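You operate a simulated robot arm through the tools that you are given. There is no shell and no other tool. Be economical: measure what you need, move in short steps, check, and stop when the job is done.

You run a simulated robot arm. Do the job below in one go: nothing can be reset, and whatever is moved stays where it is left.

JOB
Empty the handled tray into the tub and wipe the grounds off the ledge.
Fine: tray back, lid on the tub; use the orange cloth and put it back.

The check looks at the end state, three seconds after you hand in, the way a careful person would. Anything else that was tipped, shoved, dropped, spilled or broken makes it a failure. Lids that push on must go on centred and level and be pressed home; caps that screw on are set level and turned clockwise until they are tight.

ROBOT AND FRAMES
A 7-joint arm with a two-finger parallel gripper, fixed in place. Base frame: the origin is at the foot of the arm, x ahead of it, y to its left, z up; the work surface is at about z = 90. Lengths are in cm, angles in degrees, forces in N, time in s.
With the tool pointing down near the work surface it reaches from about 34 to 78 cm from the base axis. Its first joint turns from -166.0 to 166.0 degrees. Payload 3.91 kg.
Tool frame: the origin (TCP) lies between the finger pads and is the grasp point; the fingertips stand 3 cm ahead of it; z points along the fingers, y is the line along which they close. Largest opening 11 cm; finger width 2, thickness 1; the body of the gripper, 4.8 by 11.2 cm, starts 5.5 cm behind the TCP.
Orientation is that of the tool frame in the base frame, as [roll, pitch, yaw] about the fixed x, y, z axes, in that order (R = Rz(yaw) Ry(pitch) Rx(roll)). With the fingers straight down and closing along the base's y, the tool's x points along the base's -x, its y along +y and its z along -z.

CONTROLS
- The arm moves only by the tool apply_moves. Its argument "plan" is a list of rows, each an object (a shift or turn left out is 0, a gripper value left out holds the last) with "delta_pos": the shift along the base's x, y, z in units of 20 mm (1.0 is 20 mm), a list of three; "turn": the turn, a rotation vector about the base's x, y, z in units of 5 degrees (1.0 is 5 degrees), a list of three; "gripper": the closure, from 0 (fully open) to 1 (shut). In form: [{"delta_pos": [x, y, z], "turn": [wx, wy, wz], "gripper": gripper}, ...]. A call has 1 to 8 rows; each row shifts and turns the commanded pose from where the row before left it. A call with a number of a shift or a turn outside -1 to 1 is refused whole. A row lasts 0.2 s, in which the tool goes at most 5 cm and 8.6 degrees; a call with a longer step from one row to the next is refused whole, and so is a gripper value outside its range. Where a pose cannot be reached the arm comes as near as it can. A force on the tool above 40 N (or 10 N above the force at the start of the call, whichever is more), or a blocked arm, ends the call early, and 0.2 s more pass. The fingers move at their own pace (about 15.3 cm/s each) and stop on an object; they squeeze with about 34 N. The grip force told is the motor's: it shows also when the fingers shut on nothing. Time passes only in rows, and 0.2 s behind the last, so rows that do not move let the fingers close. It gives the time, the measured TCP pose, the force on the tool (base axes), the opening and the grip force at its end, in the units of the frame above (readings bear some noise), and new pictures: "views" is both (left out), scene, wrist or none.
- Cameras (640 x 400 px; columns grow to the right, rows downward): "scene" is fixed at [40.71, -65.61, 160.22]; the picture's right is [0.99, -0.11, 0.00], its down [-0.06, -0.59, -0.81] and it looks along [0.09, 0.80, -0.59] (base axes); focal length 314 px, centre (320, 200). "wrist" rides on the gripper at [-3.6, 0, -5.7] in the tool frame; the picture's right is [0.00, -1.00, 0.00], its down [0.97, 0.00, -0.24] and it looks along [0.24, 0.00, 0.97] (tool axes); focal length 218 px, centre (320, 200).
- raise_lower(by): slides the trunk up (or, below 0, down) by that many cm; the arm rides with it, the base frame stays. It gives what a move gives, with no picture.
- point_at(camera, pixels): for up to 12 pixels [column, row] of the newest picture of that camera ("zoom" is the newest enlarged one), the place [x, y, z] in the base frame of the surface seen there, good to about 0.2 cm, but the place of the scene camera against the robot may be out by one fixed shift of up to 1.8 cm in any direction. No time passes.
- close_up(camera, box): a new picture of the part [left, top, right, bottom] of that camera's present view, enlarged. No time passes.
- close_job(): hands the job in; it is judged then, once.

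Keep the steps short. Do not move on a guess: measure, check each grasp and each placing, and mend mistakes. In all there are 80 turns and 120 pictures (those below and enlarged ones count). Leave the gripper open and the arm clear of the work at the hand-in unless told otherwise, and finish with a single line.

The tools are called after "Request:" by a JSON object that holds its "method" and its "body". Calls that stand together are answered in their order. apply_moves: Moves the arm, as the interface text tells. Its arguments: {"type":"object","properties":{"plan":{"type":"array","items":{"type":"object","properties":{"delta_pos":{"type":"array","items":{"type":"number"}},"turn":{"type":"array","items":{"type":"number"}},"gripper":{"type":"number"}}}},"views":{"type":"string","enum":["both","scene","wrist","none"]}},"required":["plan"]} The other tools are called the same way: raise_lower (by) slides the trunk up or down; point_at (camera, pixels) gives the place of the surface under pixels of a picture; close_up (camera, box) takes an enlarged picture of a part of a camera's view; close_job () hands the job in.

At the start:

```text
clock: 0.0
eef_pos: [40.07, 27.62, 128.12]
orientation: [180.0, 0.0, 179.9]
wrist_force: [1.6, -0.4, -0.9]
opening: 11.02
gripper_force: 0.1
trunk travel left (down, up): [-57.5, 3.5]
```

scene: 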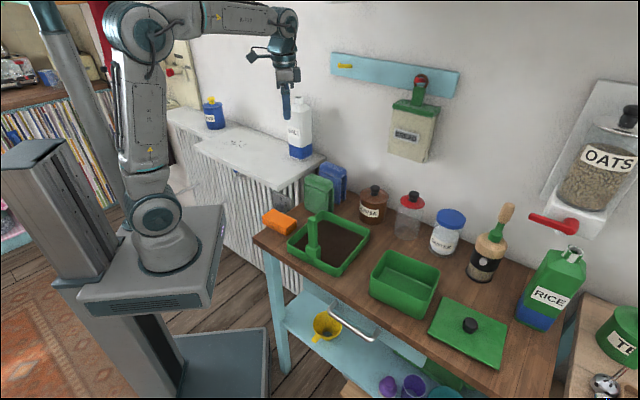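
wrist: 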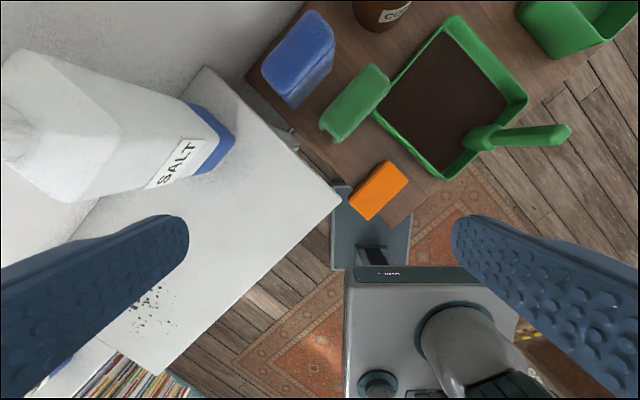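

I see the green tray of grounds (~330,240), the open tub (~405,280), the lid with its black knob (~470,330), the orange cloth (~278,222) and specks on the white ledge (~237,143). I'll enlarge these areas and measure them.

Request:
{"method": "close_up", "body": {"camera": "scene", "box": [250, 170, 410, 290]}}

Request:
{"method": "close_up", "body": {"camera": "scene", "box": [160, 90, 340, 200]}}

Request:
{"method": "point_at", "body": {"camera": "scene", "pixels": [[264, 212], [280, 222], [296, 217], [266, 225], [289, 236], [313, 216], [313, 246], [288, 241], [329, 273], [369, 232], [323, 211], [340, 245]]}}

Request:
{"method": "point_at", "body": {"camera": "scene", "pixels": [[370, 281], [384, 252], [439, 270], [426, 313], [405, 285], [450, 298], [508, 327], [499, 365], [430, 330], [470, 321], [470, 327], [350, 290]]}}

Request:
{"method": "point_at", "body": {"camera": "wrist", "pixels": [[150, 300], [130, 325], [380, 165], [405, 180], [350, 210], [372, 220], [378, 190], [340, 200], [205, 70], [480, 138], [570, 130], [528, 105]]}}

```text
3.33 times, centred on (330, 230) of scene
```

zoom: 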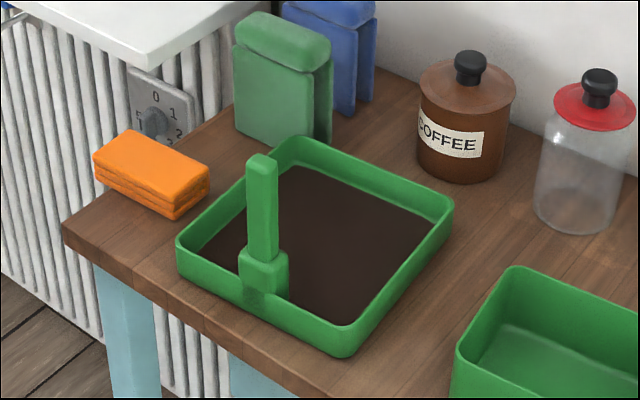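

```text
3.56 times, centred on (250, 145) of scene
```

zoom: 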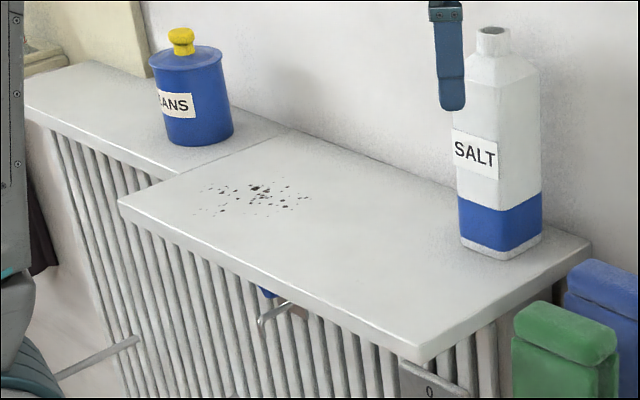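

```text
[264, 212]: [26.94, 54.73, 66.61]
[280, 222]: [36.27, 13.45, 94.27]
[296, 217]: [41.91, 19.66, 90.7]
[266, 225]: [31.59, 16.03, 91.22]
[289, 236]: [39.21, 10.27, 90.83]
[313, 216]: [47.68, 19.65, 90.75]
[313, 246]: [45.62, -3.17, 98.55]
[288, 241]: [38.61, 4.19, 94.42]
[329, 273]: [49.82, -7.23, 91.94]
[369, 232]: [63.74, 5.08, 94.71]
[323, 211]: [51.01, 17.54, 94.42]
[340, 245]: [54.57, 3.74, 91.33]
```

```text
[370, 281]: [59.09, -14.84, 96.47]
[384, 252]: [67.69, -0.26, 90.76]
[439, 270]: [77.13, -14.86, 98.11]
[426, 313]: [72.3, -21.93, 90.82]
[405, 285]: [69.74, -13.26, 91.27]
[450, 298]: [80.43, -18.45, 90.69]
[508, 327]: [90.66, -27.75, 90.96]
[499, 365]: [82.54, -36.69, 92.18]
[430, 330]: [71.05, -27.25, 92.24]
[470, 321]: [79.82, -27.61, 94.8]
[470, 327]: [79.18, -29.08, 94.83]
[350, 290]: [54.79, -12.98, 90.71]
```

```text
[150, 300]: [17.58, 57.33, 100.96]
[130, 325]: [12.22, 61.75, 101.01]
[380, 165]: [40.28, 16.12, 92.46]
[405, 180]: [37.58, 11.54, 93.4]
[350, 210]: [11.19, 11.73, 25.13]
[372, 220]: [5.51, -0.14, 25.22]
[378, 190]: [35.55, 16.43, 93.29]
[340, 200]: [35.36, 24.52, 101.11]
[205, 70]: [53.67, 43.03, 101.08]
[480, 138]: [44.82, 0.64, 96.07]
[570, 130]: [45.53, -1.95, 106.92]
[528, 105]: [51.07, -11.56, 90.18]
```

The tray handle is a vertical post on the tray's front edge. Next I'll move over the table to measure everything with the more accurate wrist camera. The path is free, heading away from the salt bottle and staying high.

Request:
{"method": "apply_moves", "body": {"plan": [{"delta_pos": [0, -1, 0]}, {"delta_pos": [0, -1, 0]}, {"delta_pos": [0.5, -1, 0]}, {"delta_pos": [0.5, -1, 0]}, {"delta_pos": [0.5, -1, 0]}, {"delta_pos": [0.5, -1, 0]}, {"delta_pos": [0.5, -1, 0]}, {"delta_pos": [0.5, -1, 0]}], "views": "none"}}

Request:
{"method": "apply_moves", "body": {"plan": [{"delta_pos": [0.5, -1, 0]}, {"delta_pos": [0.5, -1, 0]}, {"delta_pos": [0.5, -1, 0]}, {"delta_pos": [0.5, -1, 0]}, {"delta_pos": [0.5, -1, 0]}, {"delta_pos": [0.5, -1, 0]}, {"delta_pos": [0.5, -1, 0]}, {"delta_pos": [0.5, -1, 0]}], "views": "wrist"}}

```text
clock: 1.8
eef_pos: [46.01, 11.65, 128.05]
orientation: [-180.0, 0.1, 179.9]
wrist_force: [-0.1, -0.7, -0.9]
opening: 11.02
gripper_force: 0.0
trunk travel left (down, up): [-57.5, 3.5]
```

```text
clock: 3.6
eef_pos: [54.13, -4.68, 128.06]
orientation: [179.9, -0.1, 180.0]
wrist_force: [-0.2, 0.4, 0.4]
opening: 11.02
gripper_force: 0.1
trunk travel left (down, up): [-57.5, 3.5]
```

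wrist: 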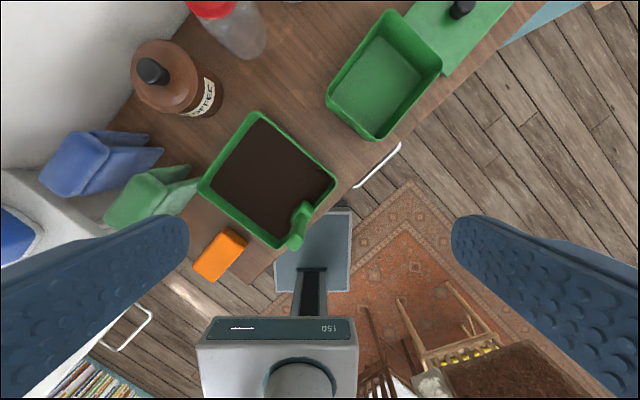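

Good overview. I'll measure the tray corners, post, tub rim, knob and cloth with the wrist camera.

Request:
{"method": "point_at", "body": {"camera": "wrist", "pixels": [[200, 186], [253, 113], [335, 180], [281, 246], [293, 244], [307, 206], [300, 226], [270, 180], [217, 238], [240, 238], [218, 278], [198, 265]]}}

Request:
{"method": "point_at", "body": {"camera": "wrist", "pixels": [[328, 98], [390, 12], [440, 68], [374, 138], [380, 85], [461, 9], [443, 75], [510, 5], [408, 15], [310, 140], [152, 72], [145, 185]]}}

Request:
{"method": "close_up", "body": {"camera": "wrist", "box": [180, 100, 350, 290]}}

```text
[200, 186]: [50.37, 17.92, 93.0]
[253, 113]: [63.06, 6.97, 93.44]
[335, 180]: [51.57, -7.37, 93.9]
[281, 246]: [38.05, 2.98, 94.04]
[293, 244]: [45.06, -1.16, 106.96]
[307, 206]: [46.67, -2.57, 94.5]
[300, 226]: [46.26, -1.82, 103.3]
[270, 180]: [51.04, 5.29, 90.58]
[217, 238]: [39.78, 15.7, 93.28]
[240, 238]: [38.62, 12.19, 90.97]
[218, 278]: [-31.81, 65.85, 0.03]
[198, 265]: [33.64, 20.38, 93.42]
```

```text
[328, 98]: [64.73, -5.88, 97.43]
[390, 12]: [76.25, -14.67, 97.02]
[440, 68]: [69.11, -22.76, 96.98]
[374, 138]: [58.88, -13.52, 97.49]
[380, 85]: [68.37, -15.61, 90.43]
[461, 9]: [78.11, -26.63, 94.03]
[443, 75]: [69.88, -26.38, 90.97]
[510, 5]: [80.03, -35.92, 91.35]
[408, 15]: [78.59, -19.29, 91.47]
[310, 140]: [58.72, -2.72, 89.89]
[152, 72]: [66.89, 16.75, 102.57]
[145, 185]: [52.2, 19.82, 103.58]
```

```text
2.11 times, centred on (265, 195) of wrist
```

zoom: 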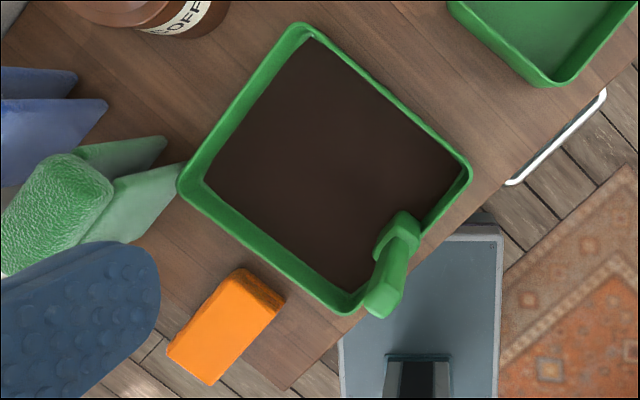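

The wrist camera puts the tray corners at about (50.4,17.9), (63.1,7.0), (51.6,-7.4) and (38.1,3.0), with the post at about (45,-1.2) and its top at 107. The tub rim is about 14×10 and centred near (67.2,-14.2). The plan is to grip the post from above, closing across the tray edge, and pour over corner C, which funnels the grounds. Now I'll turn -38° and hover over the post.

Request:
{"method": "apply_moves", "body": {"plan": [{"delta_pos": [-0.567, 0.2, -0.7], "turn": [0, 0, -0.95]}, {"delta_pos": [-0.567, 0.2, -0.7], "turn": [0, 0, -0.95]}, {"delta_pos": [-0.567, 0.2, -0.7], "turn": [0, 0, -0.95]}, {"delta_pos": [-0.567, 0.2, -0.7], "turn": [0, 0, -0.95]}, {"delta_pos": [-0.567, 0.2, -0.7], "turn": [0, 0, -0.95]}, {"delta_pos": [-0.567, 0.2, -0.7], "turn": [0, 0, -0.95]}, {"delta_pos": [-0.567, 0.2, -0.7], "turn": [0, 0, -0.95]}, {"delta_pos": [-0.567, 0.2, -0.7], "turn": [0, 0, -0.95]}], "views": "wrist"}}

```text
clock: 5.4
eef_pos: [44.89, -1.21, 116.96]
orientation: [-180.0, 0.0, 141.8]
wrist_force: [-0.3, 1.0, 0.3]
opening: 10.98
gripper_force: 0.1
trunk travel left (down, up): [-57.5, 3.5]
```

wrist: 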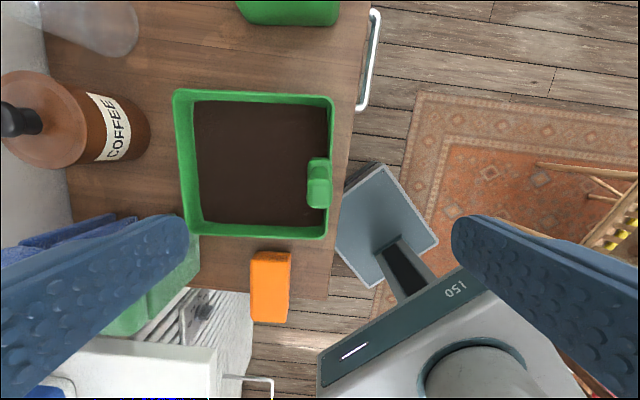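

The view is now square with the tray and the post sits at about (319,185), column-centred. I'll measure the post and its top exactly.

Request:
{"method": "close_up", "body": {"camera": "wrist", "box": [270, 130, 370, 230]}}

Request:
{"method": "point_at", "body": {"camera": "wrist", "pixels": [[309, 194], [329, 194], [319, 184], [319, 204], [319, 194], [312, 165], [327, 165], [319, 207], [250, 290], [292, 290], [270, 320], [270, 255]]}}

```text
4.00 times, centred on (320, 180) of wrist
```

zoom: 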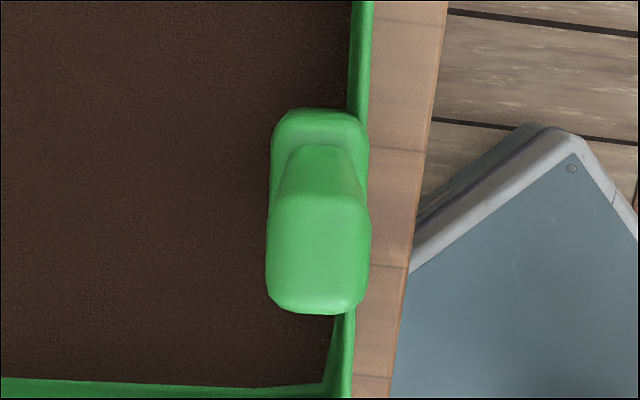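

```text
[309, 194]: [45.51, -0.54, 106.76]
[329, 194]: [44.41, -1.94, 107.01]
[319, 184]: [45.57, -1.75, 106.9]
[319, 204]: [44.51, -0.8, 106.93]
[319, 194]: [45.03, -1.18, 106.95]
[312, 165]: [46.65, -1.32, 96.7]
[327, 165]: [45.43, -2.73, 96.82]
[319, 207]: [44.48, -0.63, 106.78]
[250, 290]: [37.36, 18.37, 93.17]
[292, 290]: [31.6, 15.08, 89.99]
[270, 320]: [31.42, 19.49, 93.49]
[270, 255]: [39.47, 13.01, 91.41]
```

The post top is centred at (45.0,-1.2), about 2 cm wide and 107 high. I'll descend 14 cm, so the tips reach 100, above the block at 97 and the body stays above the post top. Then I'll close.

Request:
{"method": "apply_moves", "body": {"plan": [{"delta_pos": [0.03, 0, -0.9]}, {"delta_pos": [0, 0, -0.9]}, {"delta_pos": [0, 0, -0.9]}, {"delta_pos": [0, 0, -0.9]}, {"delta_pos": [0, 0, -0.9]}, {"delta_pos": [0, 0, -0.9]}, {"delta_pos": [0, 0, -0.9]}, {"delta_pos": [0, 0, -0.7]}], "views": "none"}}

Request:
{"method": "apply_moves", "body": {"plan": [{"gripper": 0.5}, {"gripper": 0.8}, {"gripper": 1}, {"gripper": 1}, {"gripper": 1}], "views": "both"}}

```text
clock: 7.2
eef_pos: [45.12, -1.15, 102.92]
orientation: [180.0, 0.0, 141.9]
wrist_force: [0.0, 0.8, 0.7]
opening: 11.02
gripper_force: 0.1
trunk travel left (down, up): [-57.5, 3.5]
```

```text
clock: 8.4
eef_pos: [45.15, -1.22, 103.05]
orientation: [180.0, -0.1, 141.9]
wrist_force: [-0.4, 0.6, -0.5]
opening: 1.98
gripper_force: 34.0
trunk travel left (down, up): [-57.5, 3.5]
```

scene: 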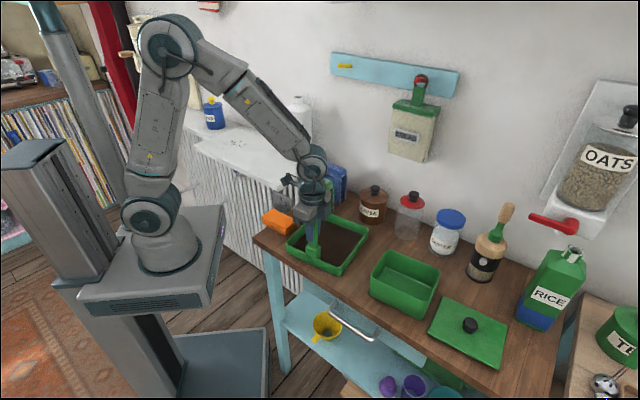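
wrist: 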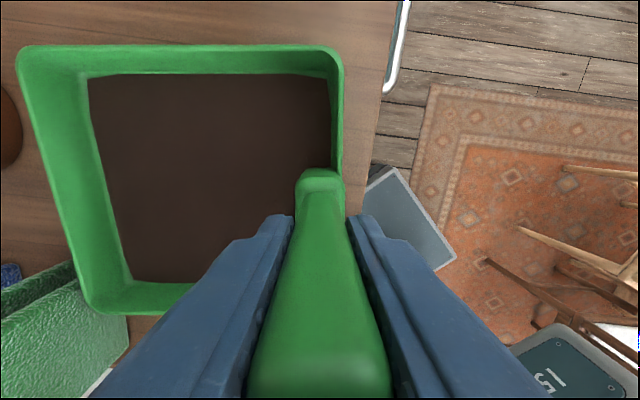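

The grip holds (opening 1.98, 34 N). I'll lift gently and check for sag.

Request:
{"method": "apply_moves", "body": {"plan": [{"delta_pos": [0, 0, 0.3]}, {"delta_pos": [0, 0, 0.5]}, {"delta_pos": [0, 0, 0.7]}, {"delta_pos": [0, 0, 0.8]}, {"delta_pos": [0, 0, 0.8]}, {"delta_pos": [0, 0, 0.8]}, {"delta_pos": [0, 0, 0.6]}, {"delta_pos": [0, 0, 0.3]}], "views": "both"}}

```text
clock: 10.2
eef_pos: [45.11, -1.23, 112.64]
orientation: [180.0, 0.0, 142.1]
wrist_force: [-0.9, 0.2, -2.0]
opening: 2.0
gripper_force: 34.2
trunk travel left (down, up): [-57.5, 3.5]
```

scene: 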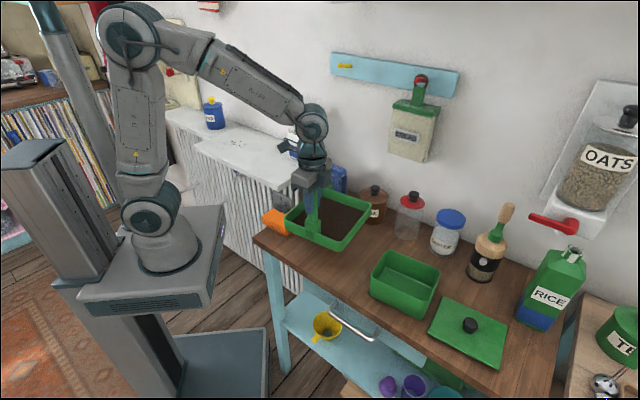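
wrist: 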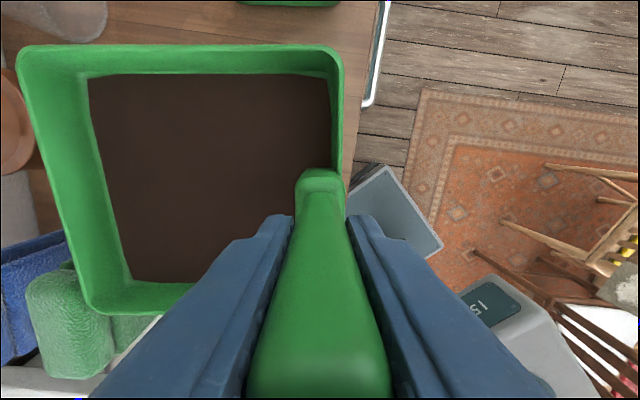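

The tray hangs level and weighs about 0.2 kg. Before carrying it I'll check the heights of the jars beside the path.

Request:
{"method": "point_at", "body": {"camera": "scene", "pixels": [[375, 187], [375, 193], [414, 193], [410, 201], [452, 213], [447, 222], [507, 206], [495, 237], [421, 77], [573, 250], [408, 235], [445, 250]]}}

```text
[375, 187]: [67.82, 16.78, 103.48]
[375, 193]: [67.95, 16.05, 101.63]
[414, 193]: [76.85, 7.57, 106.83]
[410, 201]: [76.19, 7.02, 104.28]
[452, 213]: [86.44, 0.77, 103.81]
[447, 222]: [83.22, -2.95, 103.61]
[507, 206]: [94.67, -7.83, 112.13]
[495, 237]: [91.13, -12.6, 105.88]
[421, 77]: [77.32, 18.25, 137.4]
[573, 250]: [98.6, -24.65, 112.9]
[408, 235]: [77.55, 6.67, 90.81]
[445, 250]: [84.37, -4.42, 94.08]
```

The jars near the path are 107 high at most. I'll raise the tray by about 10.5 cm while bringing it over the tub side.

Request:
{"method": "apply_moves", "body": {"plan": [{"delta_pos": [0.3, -0.3, 1]}, {"delta_pos": [0.5, -0.3, 1]}, {"delta_pos": [1, -0.4, 1]}, {"delta_pos": [1, -0.4, 1]}, {"delta_pos": [1, -0.4, 0.7]}, {"delta_pos": [1, -0.4, 0.5]}, {"delta_pos": [1, -0.3, 0]}, {"delta_pos": [1, -0.3, 0]}], "views": "none"}}

Request:
{"method": "apply_moves", "body": {"plan": [{"delta_pos": [0.9, 0, 0]}, {"delta_pos": [0, -0.3, 0], "turn": [1, 0, 0]}, {"delta_pos": [0, -0.45, 0], "turn": [1, 0, 0]}, {"delta_pos": [0, -0.45, 0], "turn": [1, 0, 0]}, {"delta_pos": [0, -0.45, 0], "turn": [1, 0, 0]}], "views": "both"}}

```text
clock: 12.0
eef_pos: [58.72, -6.92, 122.96]
orientation: [-179.9, 0.0, 142.1]
wrist_force: [0.0, -0.4, -2.3]
opening: 1.98
gripper_force: 34.4
trunk travel left (down, up): [-57.5, 3.5]
```

```text
clock: 13.2
eef_pos: [60.46, -10.17, 123.01]
orientation: [163.9, -12.2, 143.8]
wrist_force: [0.6, -0.4, -2.6]
opening: 1.95
gripper_force: 33.7
trunk travel left (down, up): [-57.5, 3.5]
```

scene: 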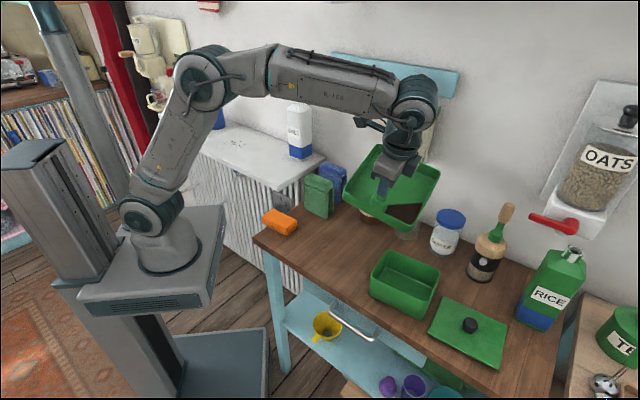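
wrist: 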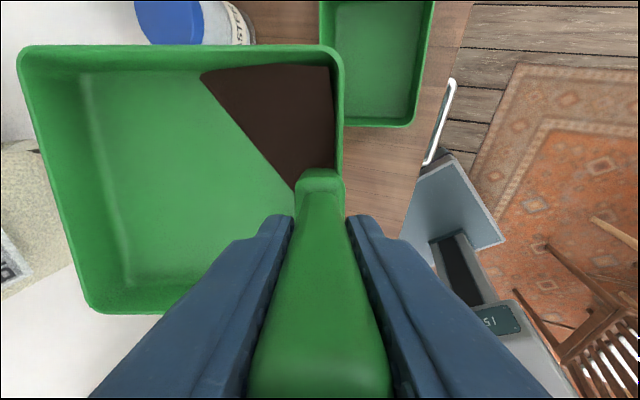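

The grounds flow like a fluid and have gathered at corner C, which is over the tub at about (66.9,-12.9,112). I'll lower by 4.5 cm while still clearing the jars, then tip on gradually and check.

Request:
{"method": "apply_moves", "body": {"plan": [{"delta_pos": [0, 0, -0.75]}, {"delta_pos": [0, 0, -0.75]}, {"delta_pos": [0, 0, -0.75]}, {"delta_pos": [0, -0.24, 0], "turn": [0.5, 0, 0]}, {"delta_pos": [0, -0.24, 0], "turn": [0.5, 0, 0]}, {"delta_pos": [0, -0.24, 0], "turn": [0.5, 0, 0]}, {"delta_pos": [0, -0.24, 0], "turn": [0.5, 0, 0]}, {}], "views": "both"}}

```text
clock: 15.0
eef_pos: [60.41, -11.99, 118.45]
orientation: [155.5, -17.9, 145.9]
wrist_force: [0.6, 1.3, -2.4]
opening: 1.99
gripper_force: 33.7
trunk travel left (down, up): [-57.5, 3.5]
```

scene: 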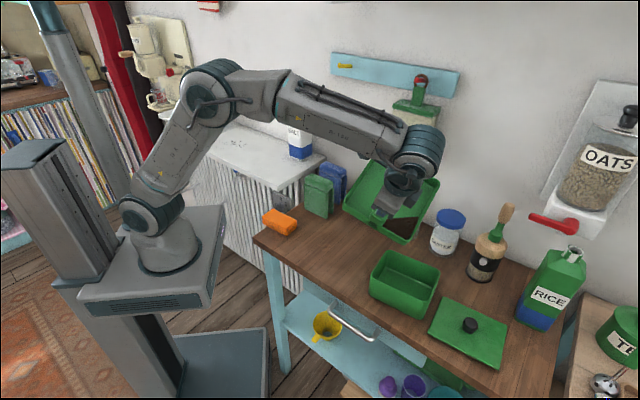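
wrist: 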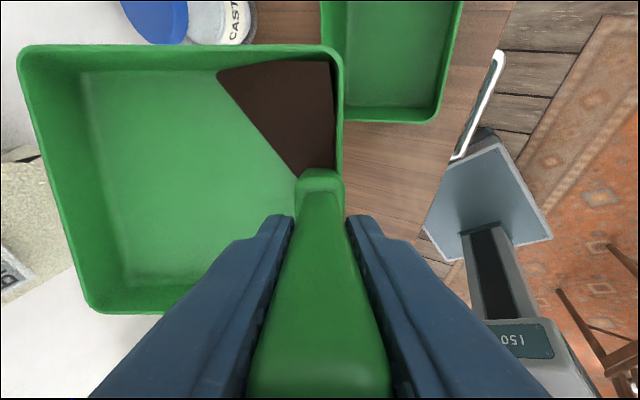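

Nothing has spilled yet at 30°. I'll lower another 3 cm and tip on in small steps.

Request:
{"method": "apply_moves", "body": {"plan": [{"delta_pos": [0, 0, -0.75]}, {"delta_pos": [0, 0, -0.75]}, {"delta_pos": [0, -0.24, 0], "turn": [0.5, 0, 0]}, {"delta_pos": [0, -0.24, 0], "turn": [0.5, 0, 0]}, {"delta_pos": [0, -0.24, 0], "turn": [0.5, 0, 0]}, {"delta_pos": [0, -0.24, 0], "turn": [0.5, 0, 0]}, {}, {}], "views": "both"}}

```text
clock: 16.8
eef_pos: [60.5, -13.97, 115.59]
orientation: [146.5, -23.4, 149.1]
wrist_force: [0.4, 0.1, -3.1]
opening: 2.0
gripper_force: 33.8
trunk travel left (down, up): [-57.5, 3.5]
```

scene: 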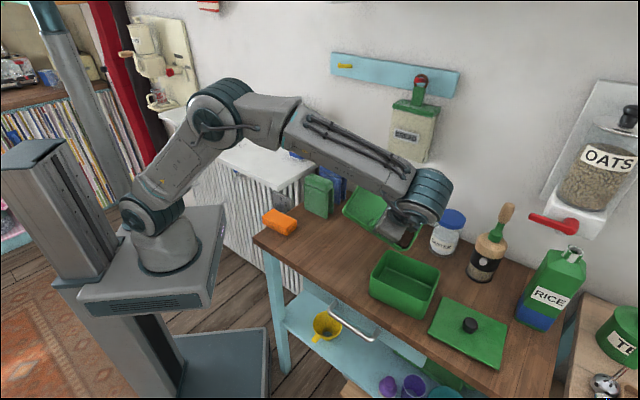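
wrist: 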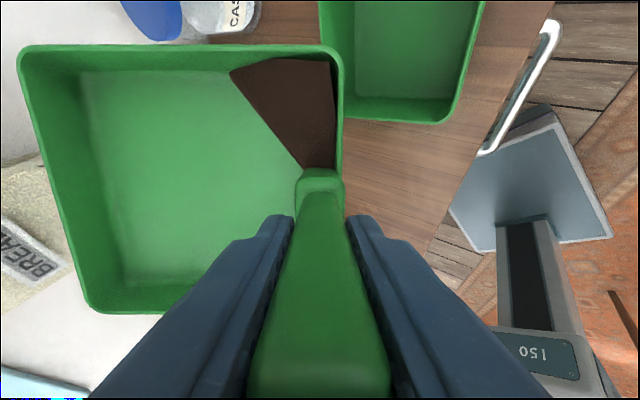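

At 40° the grounds are near the rim. I'll check where corner C actually is.

Request:
{"method": "point_at", "body": {"camera": "wrist", "pixels": [[337, 50], [330, 55], [280, 48], [341, 100], [400, 50], [400, 118], [325, 80]]}}

```text
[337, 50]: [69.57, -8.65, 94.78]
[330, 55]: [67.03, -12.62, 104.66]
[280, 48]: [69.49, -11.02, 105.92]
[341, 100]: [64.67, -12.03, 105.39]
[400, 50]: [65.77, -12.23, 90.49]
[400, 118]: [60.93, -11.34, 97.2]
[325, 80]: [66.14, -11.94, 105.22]
```

C is at (67.0,-12.7,104.6), well inside the tub outline. I'll lower 2 cm and continue tipping slowly.

Request:
{"method": "apply_moves", "body": {"plan": [{"delta_pos": [0, 0, -1]}, {"delta_pos": [0, -0.24, 0], "turn": [0.5, 0, 0]}, {"delta_pos": [0, -0.24, 0], "turn": [0.5, 0, 0]}, {}, {"delta_pos": [0, -0.24, 0], "turn": [0.5, 0, 0]}, {"delta_pos": [0, -0.24, 0], "turn": [0.5, 0, 0]}, {}, {}], "views": "both"}}

```text
clock: 18.6
eef_pos: [60.56, -16.0, 113.46]
orientation: [136.7, -28.2, 153.4]
wrist_force: [-0.4, 0.2, -1.7]
opening: 1.98
gripper_force: 34.3
trunk travel left (down, up): [-57.5, 3.5]
```

scene: 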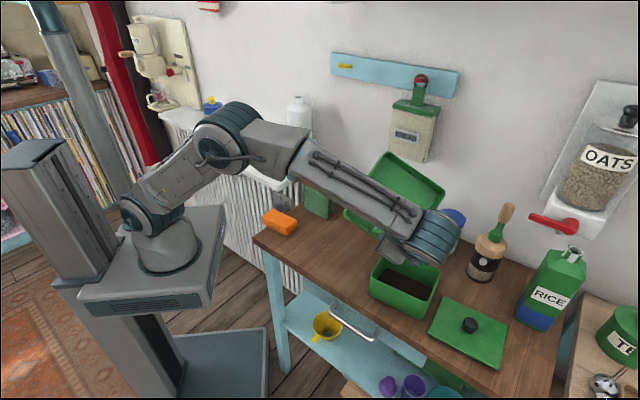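
wrist: 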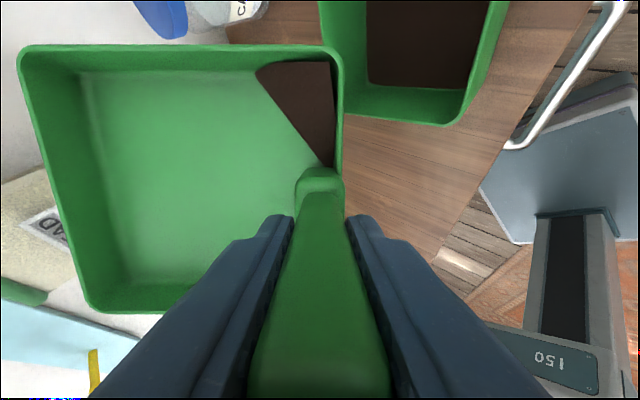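

The grounds are pouring cleanly into the tub. I'll keep tipping towards 70°, keeping C over the tub.

Request:
{"method": "apply_moves", "body": {"plan": [{"delta_pos": [0, -0.24, 0], "turn": [0.5, 0, 0]}, {"delta_pos": [0, -0.24, 0], "turn": [0.5, 0, 0]}, {"delta_pos": [0, -0.24, 0], "turn": [0.5, 0, 0]}, {"delta_pos": [0, -0.24, 0], "turn": [0.5, 0, 0]}, {"delta_pos": [0, -0.22, 0], "turn": [0.5, 0, 0]}, {"delta_pos": [0, -0.22, 0], "turn": [0.5, 0, 0]}, {"delta_pos": [0, -0.22, 0], "turn": [0.5, 0, 0]}, {"delta_pos": [0, -0.22, 0], "turn": [0.5, 0, 0]}], "views": "both"}}

```text
clock: 20.4
eef_pos: [60.46, -19.59, 113.38]
orientation: [114.7, -35.4, 165.1]
wrist_force: [-0.2, 0.5, -0.4]
opening: 1.96
gripper_force: 34.5
trunk travel left (down, up): [-57.5, 3.5]
```

scene: 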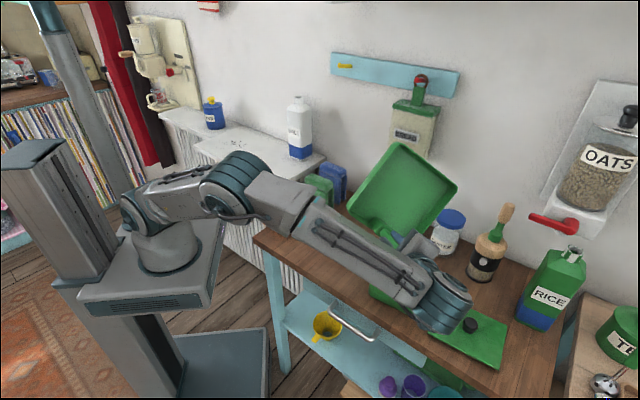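
wrist: 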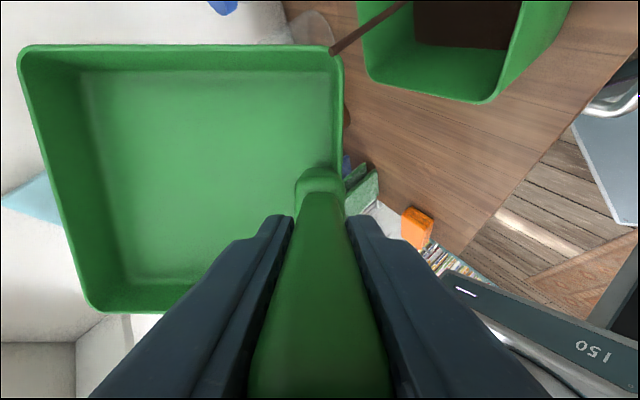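

The tray looks empty, with only a last thin stream at (370,25). I'll tip a little further and dwell so the rest drains, rising slightly for wrist clearance.

Request:
{"method": "apply_moves", "body": {"plan": [{}, {"delta_pos": [0, -0.2, 0.2], "turn": [0.5, 0, 0]}, {"delta_pos": [0, -0.2, 0.2], "turn": [0.5, 0, 0]}, {"delta_pos": [0, -0.2, 0.2], "turn": [0.5, 0, 0]}, {"delta_pos": [0, -0.2, 0.2], "turn": [0.5, 0, 0]}, {"delta_pos": [0, -0.2, 0.2], "turn": [0.5, 0, 0]}, {"delta_pos": [0, -0.2, 0.2], "turn": [0.5, 0, 0]}, {}], "views": "both"}}

Request:
{"method": "close_up", "body": {"camera": "wrist", "box": [250, 0, 410, 120]}}

```text
clock: 22.2
eef_pos: [60.4, -22.1, 115.82]
orientation: [96.4, -37.9, 176.1]
wrist_force: [0.2, 0.7, -1.3]
opening: 2.0
gripper_force: 33.9
trunk travel left (down, up): [-57.5, 3.5]
```

scene: 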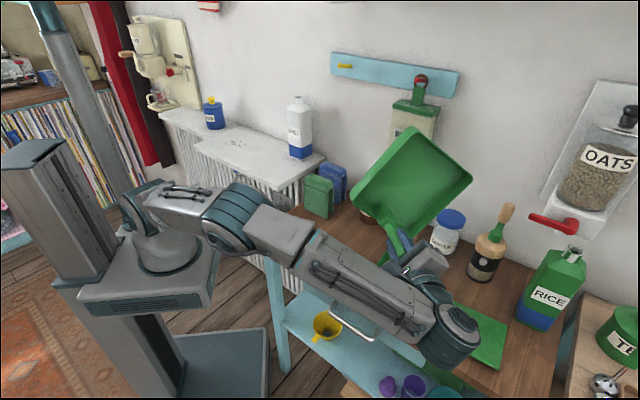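
wrist: 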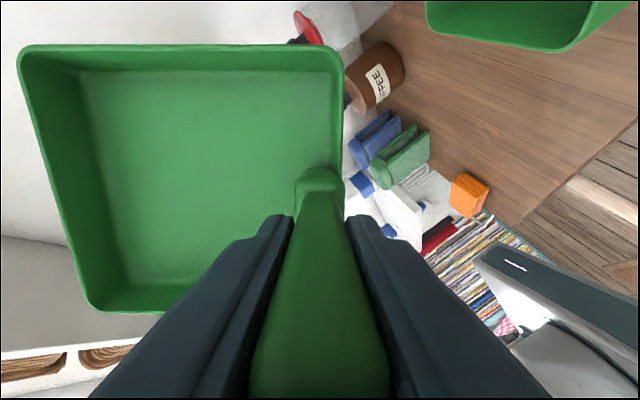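

```text
3.33 times, centred on (330, 60) of wrist
```

zoom: 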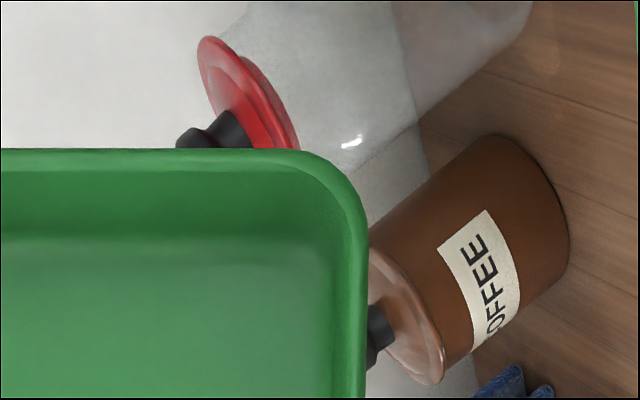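

The tray is empty and clean. I'll reverse the tilt (exactly 17 units), rising and retracting back over the tray's old place.

Request:
{"method": "apply_moves", "body": {"plan": [{"delta_pos": [-0.3, 0.4, 0.3], "turn": [-1, 0, 0]}, {"delta_pos": [-0.4, 0.5, 0.3], "turn": [-1, 0, 0]}, {"delta_pos": [-0.4, 0.5, 0.3], "turn": [-1, 0, 0]}, {"delta_pos": [-0.4, 0.5, 0.3], "turn": [-1, 0, 0]}, {"delta_pos": [-0.4, 0.5, 0.3], "turn": [-1, 0, 0]}, {"delta_pos": [-0.4, 0.5, 0.3], "turn": [-1, 0, 0]}, {"delta_pos": [-0.4, 0.5, 0.3], "turn": [-1, 0, 0]}, {"delta_pos": [-0.4, 0.5, 0.3], "turn": [-1, 0, 0]}], "views": "none"}}

Request:
{"method": "apply_moves", "body": {"plan": [{"delta_pos": [-0.5, 0.7, 0], "turn": [-1, 0, 0]}, {"delta_pos": [-0.5, 0.7, 0], "turn": [-1, 0, 0]}, {"delta_pos": [-0.6, 0.7, 0], "turn": [-1, 0, 0]}, {"delta_pos": [-0.6, 0.7, 0], "turn": [-1, 0, 0]}, {"delta_pos": [-0.6, 0.8, 0], "turn": [-1, 0, 0]}, {"delta_pos": [-0.6, 0.8, 0], "turn": [-1, 0, 0]}, {"delta_pos": [-0.6, 0.8, 0], "turn": [-1, 0, 0]}, {"delta_pos": [-0.5, 0.8, 0], "turn": [-1, 0, 0]}], "views": "none"}}

Request:
{"method": "apply_moves", "body": {"plan": [{"turn": [-1, 0, 0]}, {}], "views": "both"}}

```text
clock: 24.0
eef_pos: [54.3, -14.01, 120.76]
orientation: [141.9, -25.9, 151.0]
wrist_force: [0.4, 0.5, -2.1]
opening: 2.0
gripper_force: 34.3
trunk travel left (down, up): [-57.5, 3.5]
```

```text
clock: 25.8
eef_pos: [45.32, -2.08, 120.57]
orientation: [176.1, -3.0, 142.0]
wrist_force: [-0.4, 0.6, -2.8]
opening: 1.99
gripper_force: 33.8
trunk travel left (down, up): [-57.5, 3.5]
```

```text
clock: 26.4
eef_pos: [45.28, -2.08, 120.48]
orientation: [180.0, 0.0, 142.0]
wrist_force: [1.0, -0.4, -1.9]
opening: 1.98
gripper_force: 34.1
trunk travel left (down, up): [-57.5, 3.5]
```

scene: 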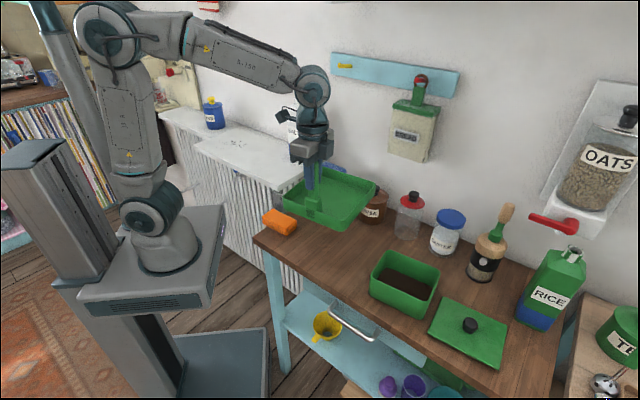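
wrist: 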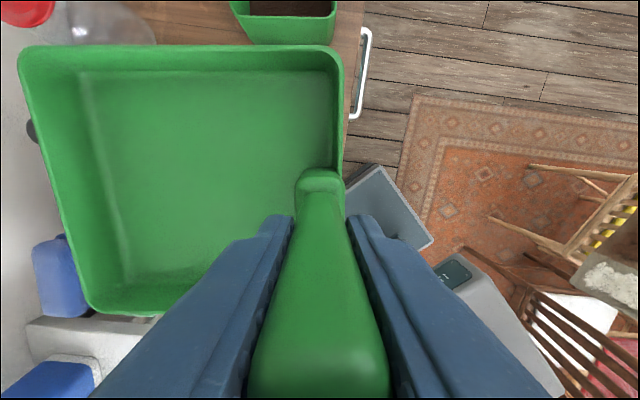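

Level again and unslipped. I'll lower it to its original pose (45.15,-1.22,103.05), slowly at the end.

Request:
{"method": "apply_moves", "body": {"plan": [{"delta_pos": [-0.06, 0.43, -0.9]}, {"delta_pos": [0, 0, -1]}, {"delta_pos": [0, 0, -1]}, {"delta_pos": [0, 0, -1]}, {"delta_pos": [0, 0, -1]}, {"delta_pos": [0, 0, -1]}, {"delta_pos": [0, 0, -1]}, {"delta_pos": [0, 0, -0.8]}], "views": "none"}}

Request:
{"method": "apply_moves", "body": {"plan": [{"delta_pos": [0, 0, -0.3]}, {"delta_pos": [0, 0, -0.25]}, {"delta_pos": [0, 0, -0.2]}, {"delta_pos": [0, 0, -0.15]}, {"delta_pos": [0, 0, -0.08]}], "views": "both"}}

```text
clock: 28.2
eef_pos: [45.17, -1.18, 105.28]
orientation: [-179.9, 0.0, 141.9]
wrist_force: [-0.3, 0.0, -2.6]
opening: 1.98
gripper_force: 33.9
trunk travel left (down, up): [-57.5, 3.5]
```

```text
clock: 29.4
eef_pos: [45.26, -1.36, 103.25]
orientation: [180.0, 0.0, 142.0]
wrist_force: [-0.7, -0.5, -2.2]
opening: 1.96
gripper_force: 34.3
trunk travel left (down, up): [-57.5, 3.5]
```

scene: 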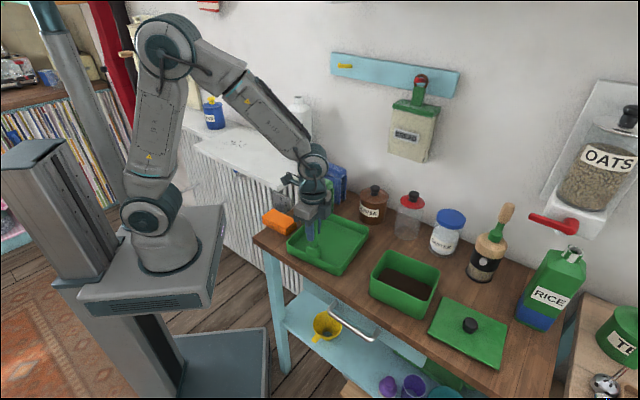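
wrist: 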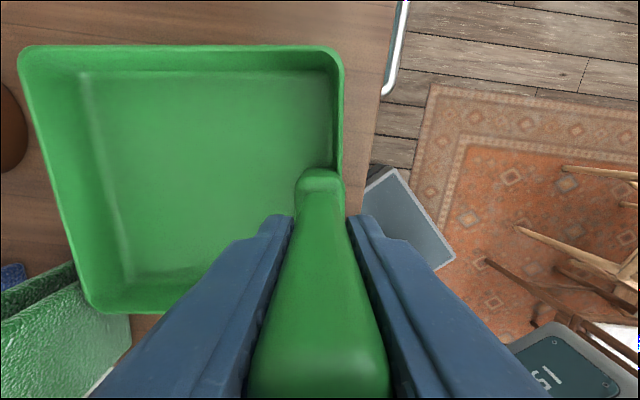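

Not touching yet (force still the tray's weight). I'll go down in fine steps until contact.

Request:
{"method": "apply_moves", "body": {"plan": [{"delta_pos": [0, 0.03, -0.06]}, {"delta_pos": [0, 0, -0.06]}, {"delta_pos": [0, 0, -0.05]}, {}], "views": "none"}}

```text
clock: 30.4
eef_pos: [45.27, -1.2, 103.08]
orientation: [-180.0, 0.1, 141.9]
wrist_force: [0.6, 0.7, 0.6]
opening: 1.98
gripper_force: 33.8
trunk travel left (down, up): [-57.5, 3.5]
```

The tray is down (its weight is off the tool). I'll open and rise straight up.

Request:
{"method": "apply_moves", "body": {"plan": [{"gripper": 0.5}, {"gripper": 0}, {"gripper": 0}, {"delta_pos": [0, 0, 0.9]}, {"delta_pos": [0, 0, 1]}, {"delta_pos": [0, 0, 1]}, {"delta_pos": [0, 0, 1]}, {"delta_pos": [0, 0, 1]}], "views": "none"}}

Request:
{"method": "apply_moves", "body": {"plan": [{"delta_pos": [1, -0.6, 1]}, {"delta_pos": [1, -0.6, 1]}, {"delta_pos": [1, -0.6, 0]}, {"delta_pos": [1, -0.6, 0]}, {"delta_pos": [1, -0.6, 0]}, {"delta_pos": [1, -0.6, 0]}, {"delta_pos": [1, -0.6, 0]}, {"delta_pos": [1, -0.6, 0]}], "views": "both"}}

```text
clock: 32.2
eef_pos: [45.0, -1.27, 112.96]
orientation: [-180.0, 0.0, 142.0]
wrist_force: [0.4, 0.3, -0.1]
opening: 11.01
gripper_force: 0.1
trunk travel left (down, up): [-57.5, 3.5]
```

```text
clock: 34.0
eef_pos: [61.26, -10.94, 116.81]
orientation: [179.9, -0.1, 142.1]
wrist_force: [0.6, -0.3, -0.4]
opening: 11.01
gripper_force: 0.0
trunk travel left (down, up): [-57.5, 3.5]
```

scene: 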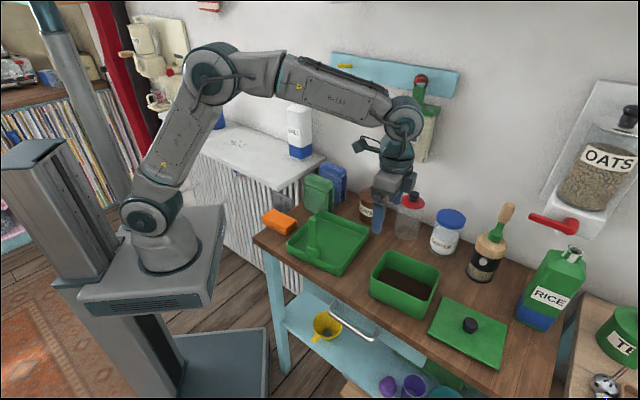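
wrist: 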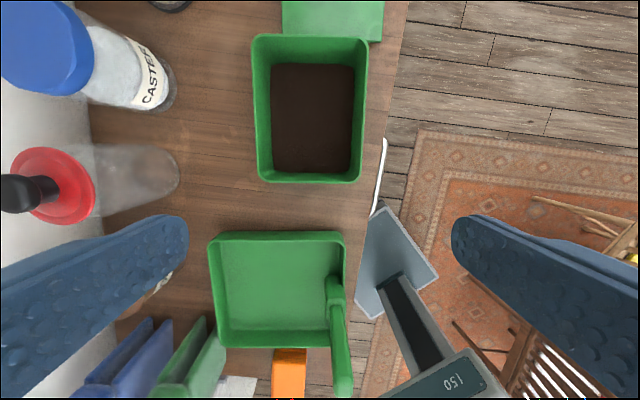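

The tray is empty and back in place, the tub holds the grounds, and nothing spilled. Now the lid: I'll go closer for a measurement and to test reach.

Request:
{"method": "apply_moves", "body": {"plan": [{"delta_pos": [0.9, -0.9, 0]}, {"delta_pos": [0.9, -0.9, 0]}, {"delta_pos": [0.9, -0.9, 0]}, {"delta_pos": [0.9, -0.9, 0]}, {"delta_pos": [0.9, -0.9, 0]}, {"delta_pos": [0.9, -0.9, 0]}], "views": "wrist"}}

```text
clock: 35.4
eef_pos: [71.77, -21.59, 116.51]
orientation: [-179.9, -0.3, 142.0]
wrist_force: [-0.3, 0.2, 0.7]
opening: 10.99
gripper_force: 0.1
trunk travel left (down, up): [-57.5, 3.5]
```

wrist: 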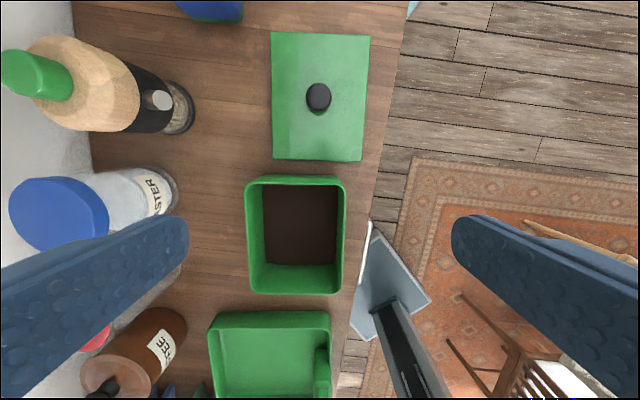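

Lid and tub are both in view. I'll measure their corners and the knob.

Request:
{"method": "point_at", "body": {"camera": "wrist", "pixels": [[274, 36], [367, 37], [361, 158], [276, 156], [318, 92], [309, 92], [329, 92], [319, 110], [318, 83], [300, 130]]}}

Request:
{"method": "point_at", "body": {"camera": "wrist", "pixels": [[248, 183], [343, 181], [340, 291], [253, 290], [249, 235], [342, 235], [295, 179], [295, 291], [297, 225]]}}

Request:
{"method": "close_up", "body": {"camera": "wrist", "box": [240, 20, 400, 180]}}

```text
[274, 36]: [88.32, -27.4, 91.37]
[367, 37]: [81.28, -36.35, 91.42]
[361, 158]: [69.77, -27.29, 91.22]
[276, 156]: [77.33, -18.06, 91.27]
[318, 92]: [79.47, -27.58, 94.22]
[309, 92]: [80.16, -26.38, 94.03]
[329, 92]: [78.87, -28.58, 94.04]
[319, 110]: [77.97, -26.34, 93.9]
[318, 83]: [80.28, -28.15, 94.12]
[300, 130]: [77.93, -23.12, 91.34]
```

```text
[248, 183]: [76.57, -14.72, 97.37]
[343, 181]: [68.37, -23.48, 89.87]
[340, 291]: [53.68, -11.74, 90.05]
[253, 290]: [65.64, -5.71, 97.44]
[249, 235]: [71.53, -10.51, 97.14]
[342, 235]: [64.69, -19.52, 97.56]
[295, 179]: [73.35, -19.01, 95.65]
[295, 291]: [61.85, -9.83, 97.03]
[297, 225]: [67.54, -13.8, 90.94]
```

```text
2.50 times, centred on (320, 100) of wrist
```

zoom: 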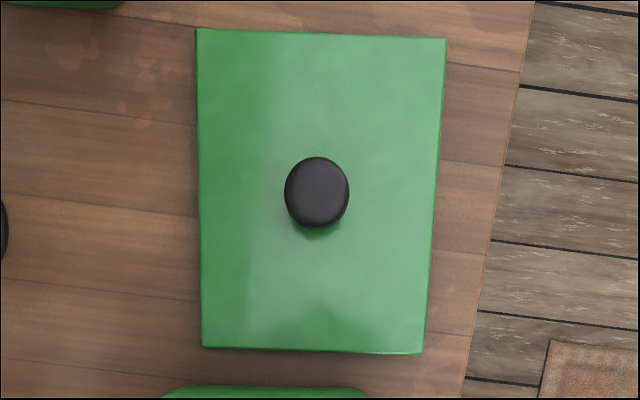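

The lid is centred near (79.2,-27.3), yaw about -39°, with the knob at (79.5,-27.5) and its top at 94.1, 84 cm out. That's past the 78 cm vertical reach, so I'll lean the tool outward 25° about the closing axis (n) and stay above the knob with a narrower opening.

Request:
{"method": "apply_moves", "body": {"plan": [{"delta_pos": [0.2, -0.2, -0.7], "turn": [-0.616, -0.788, 0], "gripper": 0.45}, {"delta_pos": [0.3, -0.25, -0.8], "turn": [-0.616, -0.788, 0]}, {"delta_pos": [0.45, -0.3, -0.9], "turn": [-0.616, -0.788, 0]}, {"delta_pos": [0.45, -0.3, -0.9], "turn": [-0.616, -0.788, 0]}, {"delta_pos": [0.5, -0.4, -0.9], "turn": [-0.616, -0.788, 0]}, {"delta_pos": [0.6, -0.45, -0.9]}, {"delta_pos": [0.6, -0.45, -0.9]}, {"delta_pos": [0.5, -0.4, -0.9]}], "views": "both"}}

```text
clock: 37.2
eef_pos: [79.05, -27.22, 102.88]
orientation: [179.9, 25.0, 142.0]
wrist_force: [1.2, -1.3, 0.9]
opening: 6.07
gripper_force: 0.1
trunk travel left (down, up): [-57.5, 3.5]
```

scene: 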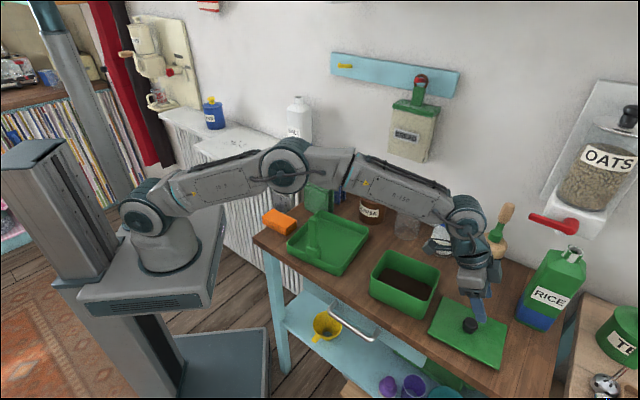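
wrist: 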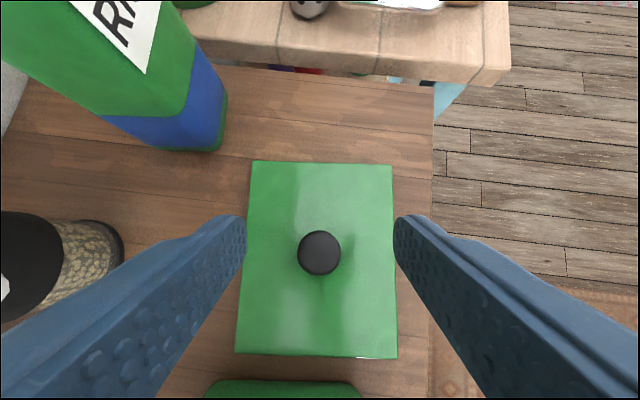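

The pose is reached and the knob is column-centred at (319,253). I'll refine the lid measurement from here.

Request:
{"method": "point_at", "body": {"camera": "wrist", "pixels": [[252, 163], [390, 167], [395, 355], [237, 351], [319, 245], [299, 248], [339, 248], [319, 233], [319, 258], [319, 275], [247, 250], [393, 250]]}}

```text
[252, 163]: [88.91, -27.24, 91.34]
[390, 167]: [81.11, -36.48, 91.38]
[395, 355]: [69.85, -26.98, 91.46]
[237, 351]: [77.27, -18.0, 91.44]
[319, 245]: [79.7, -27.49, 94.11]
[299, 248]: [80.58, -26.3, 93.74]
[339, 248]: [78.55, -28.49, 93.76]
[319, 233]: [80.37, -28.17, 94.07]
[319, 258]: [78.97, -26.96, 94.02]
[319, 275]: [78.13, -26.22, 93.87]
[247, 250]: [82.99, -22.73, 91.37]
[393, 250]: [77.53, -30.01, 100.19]
```

The knob centre is (79.4,-27.35) and the lid yaw is about -39.5°. I'll descend to TCP (78.75,-26.85,94.8), with the tips just above the lid plate.

Request:
{"method": "apply_moves", "body": {"plan": [{"delta_pos": [-0.15, 0.19, -0.9]}, {"delta_pos": [0, 0, -0.9]}, {"delta_pos": [0, 0, -0.9]}, {"delta_pos": [0, 0, -0.7]}, {"delta_pos": [0, 0, -0.4]}, {"delta_pos": [0, 0, -0.24]}, {}], "views": "both"}}

```text
clock: 38.8
eef_pos: [78.81, -26.8, 94.9]
orientation: [-180.0, 25.0, 142.1]
wrist_force: [-0.4, -0.3, -0.2]
opening: 6.07
gripper_force: 0.0
trunk travel left (down, up): [-57.5, 3.5]
```

scene: 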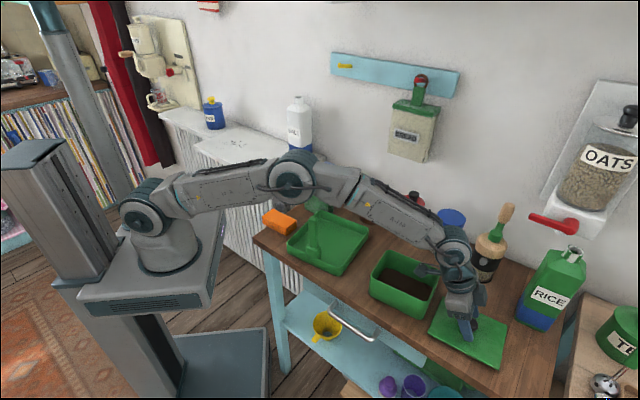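
wrist: 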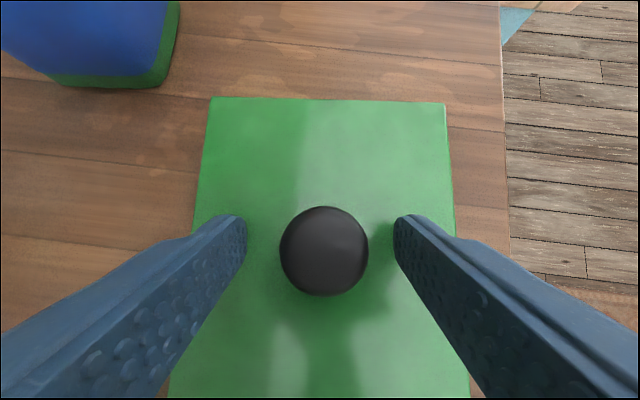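

The knob (323,250) sits between the tips. Closing.

Request:
{"method": "apply_moves", "body": {"plan": [{"gripper": 0.65}, {"gripper": 0.8}, {"gripper": 1}, {"gripper": 1}], "views": "none"}}

Request:
{"method": "apply_moves", "body": {"plan": [{"delta_pos": [0, 0, 0.2]}, {"delta_pos": [0, 0, 0.4]}, {"delta_pos": [0, 0, 0.6]}, {"delta_pos": [0, 0, 0.8]}, {"delta_pos": [0, 0, 1]}, {"delta_pos": [0, 0, 1]}, {"delta_pos": [0, 0, 1]}, {}], "views": "both"}}

```text
clock: 39.8
eef_pos: [78.94, -26.72, 94.91]
orientation: [-180.0, 25.0, 142.0]
wrist_force: [-0.3, -0.8, 0.0]
opening: 3.05
gripper_force: 34.5
trunk travel left (down, up): [-57.5, 3.5]
```

```text
clock: 41.6
eef_pos: [78.89, -26.83, 104.98]
orientation: [-180.0, 25.0, 142.0]
wrist_force: [0.1, 0.7, -1.7]
opening: 3.06
gripper_force: 34.0
trunk travel left (down, up): [-57.5, 3.5]
```

scene: 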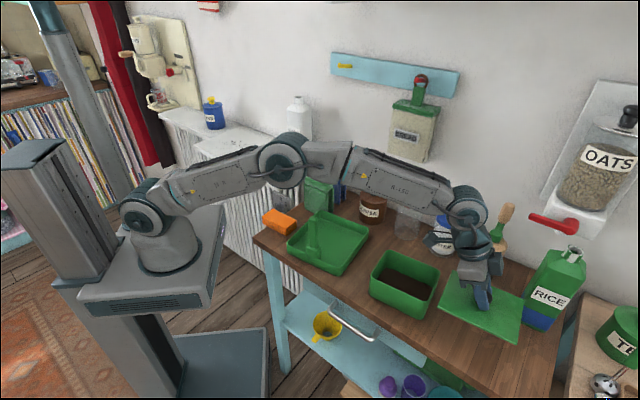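
wrist: 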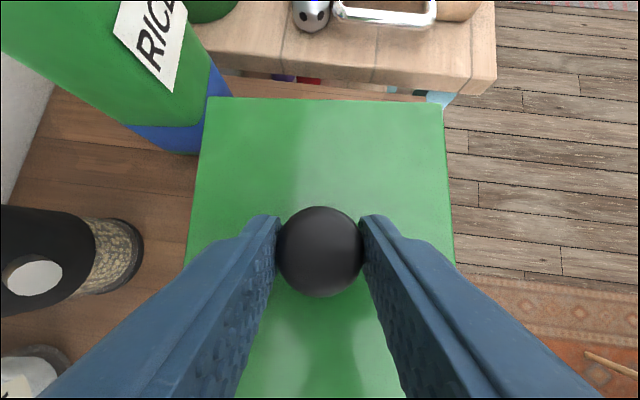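

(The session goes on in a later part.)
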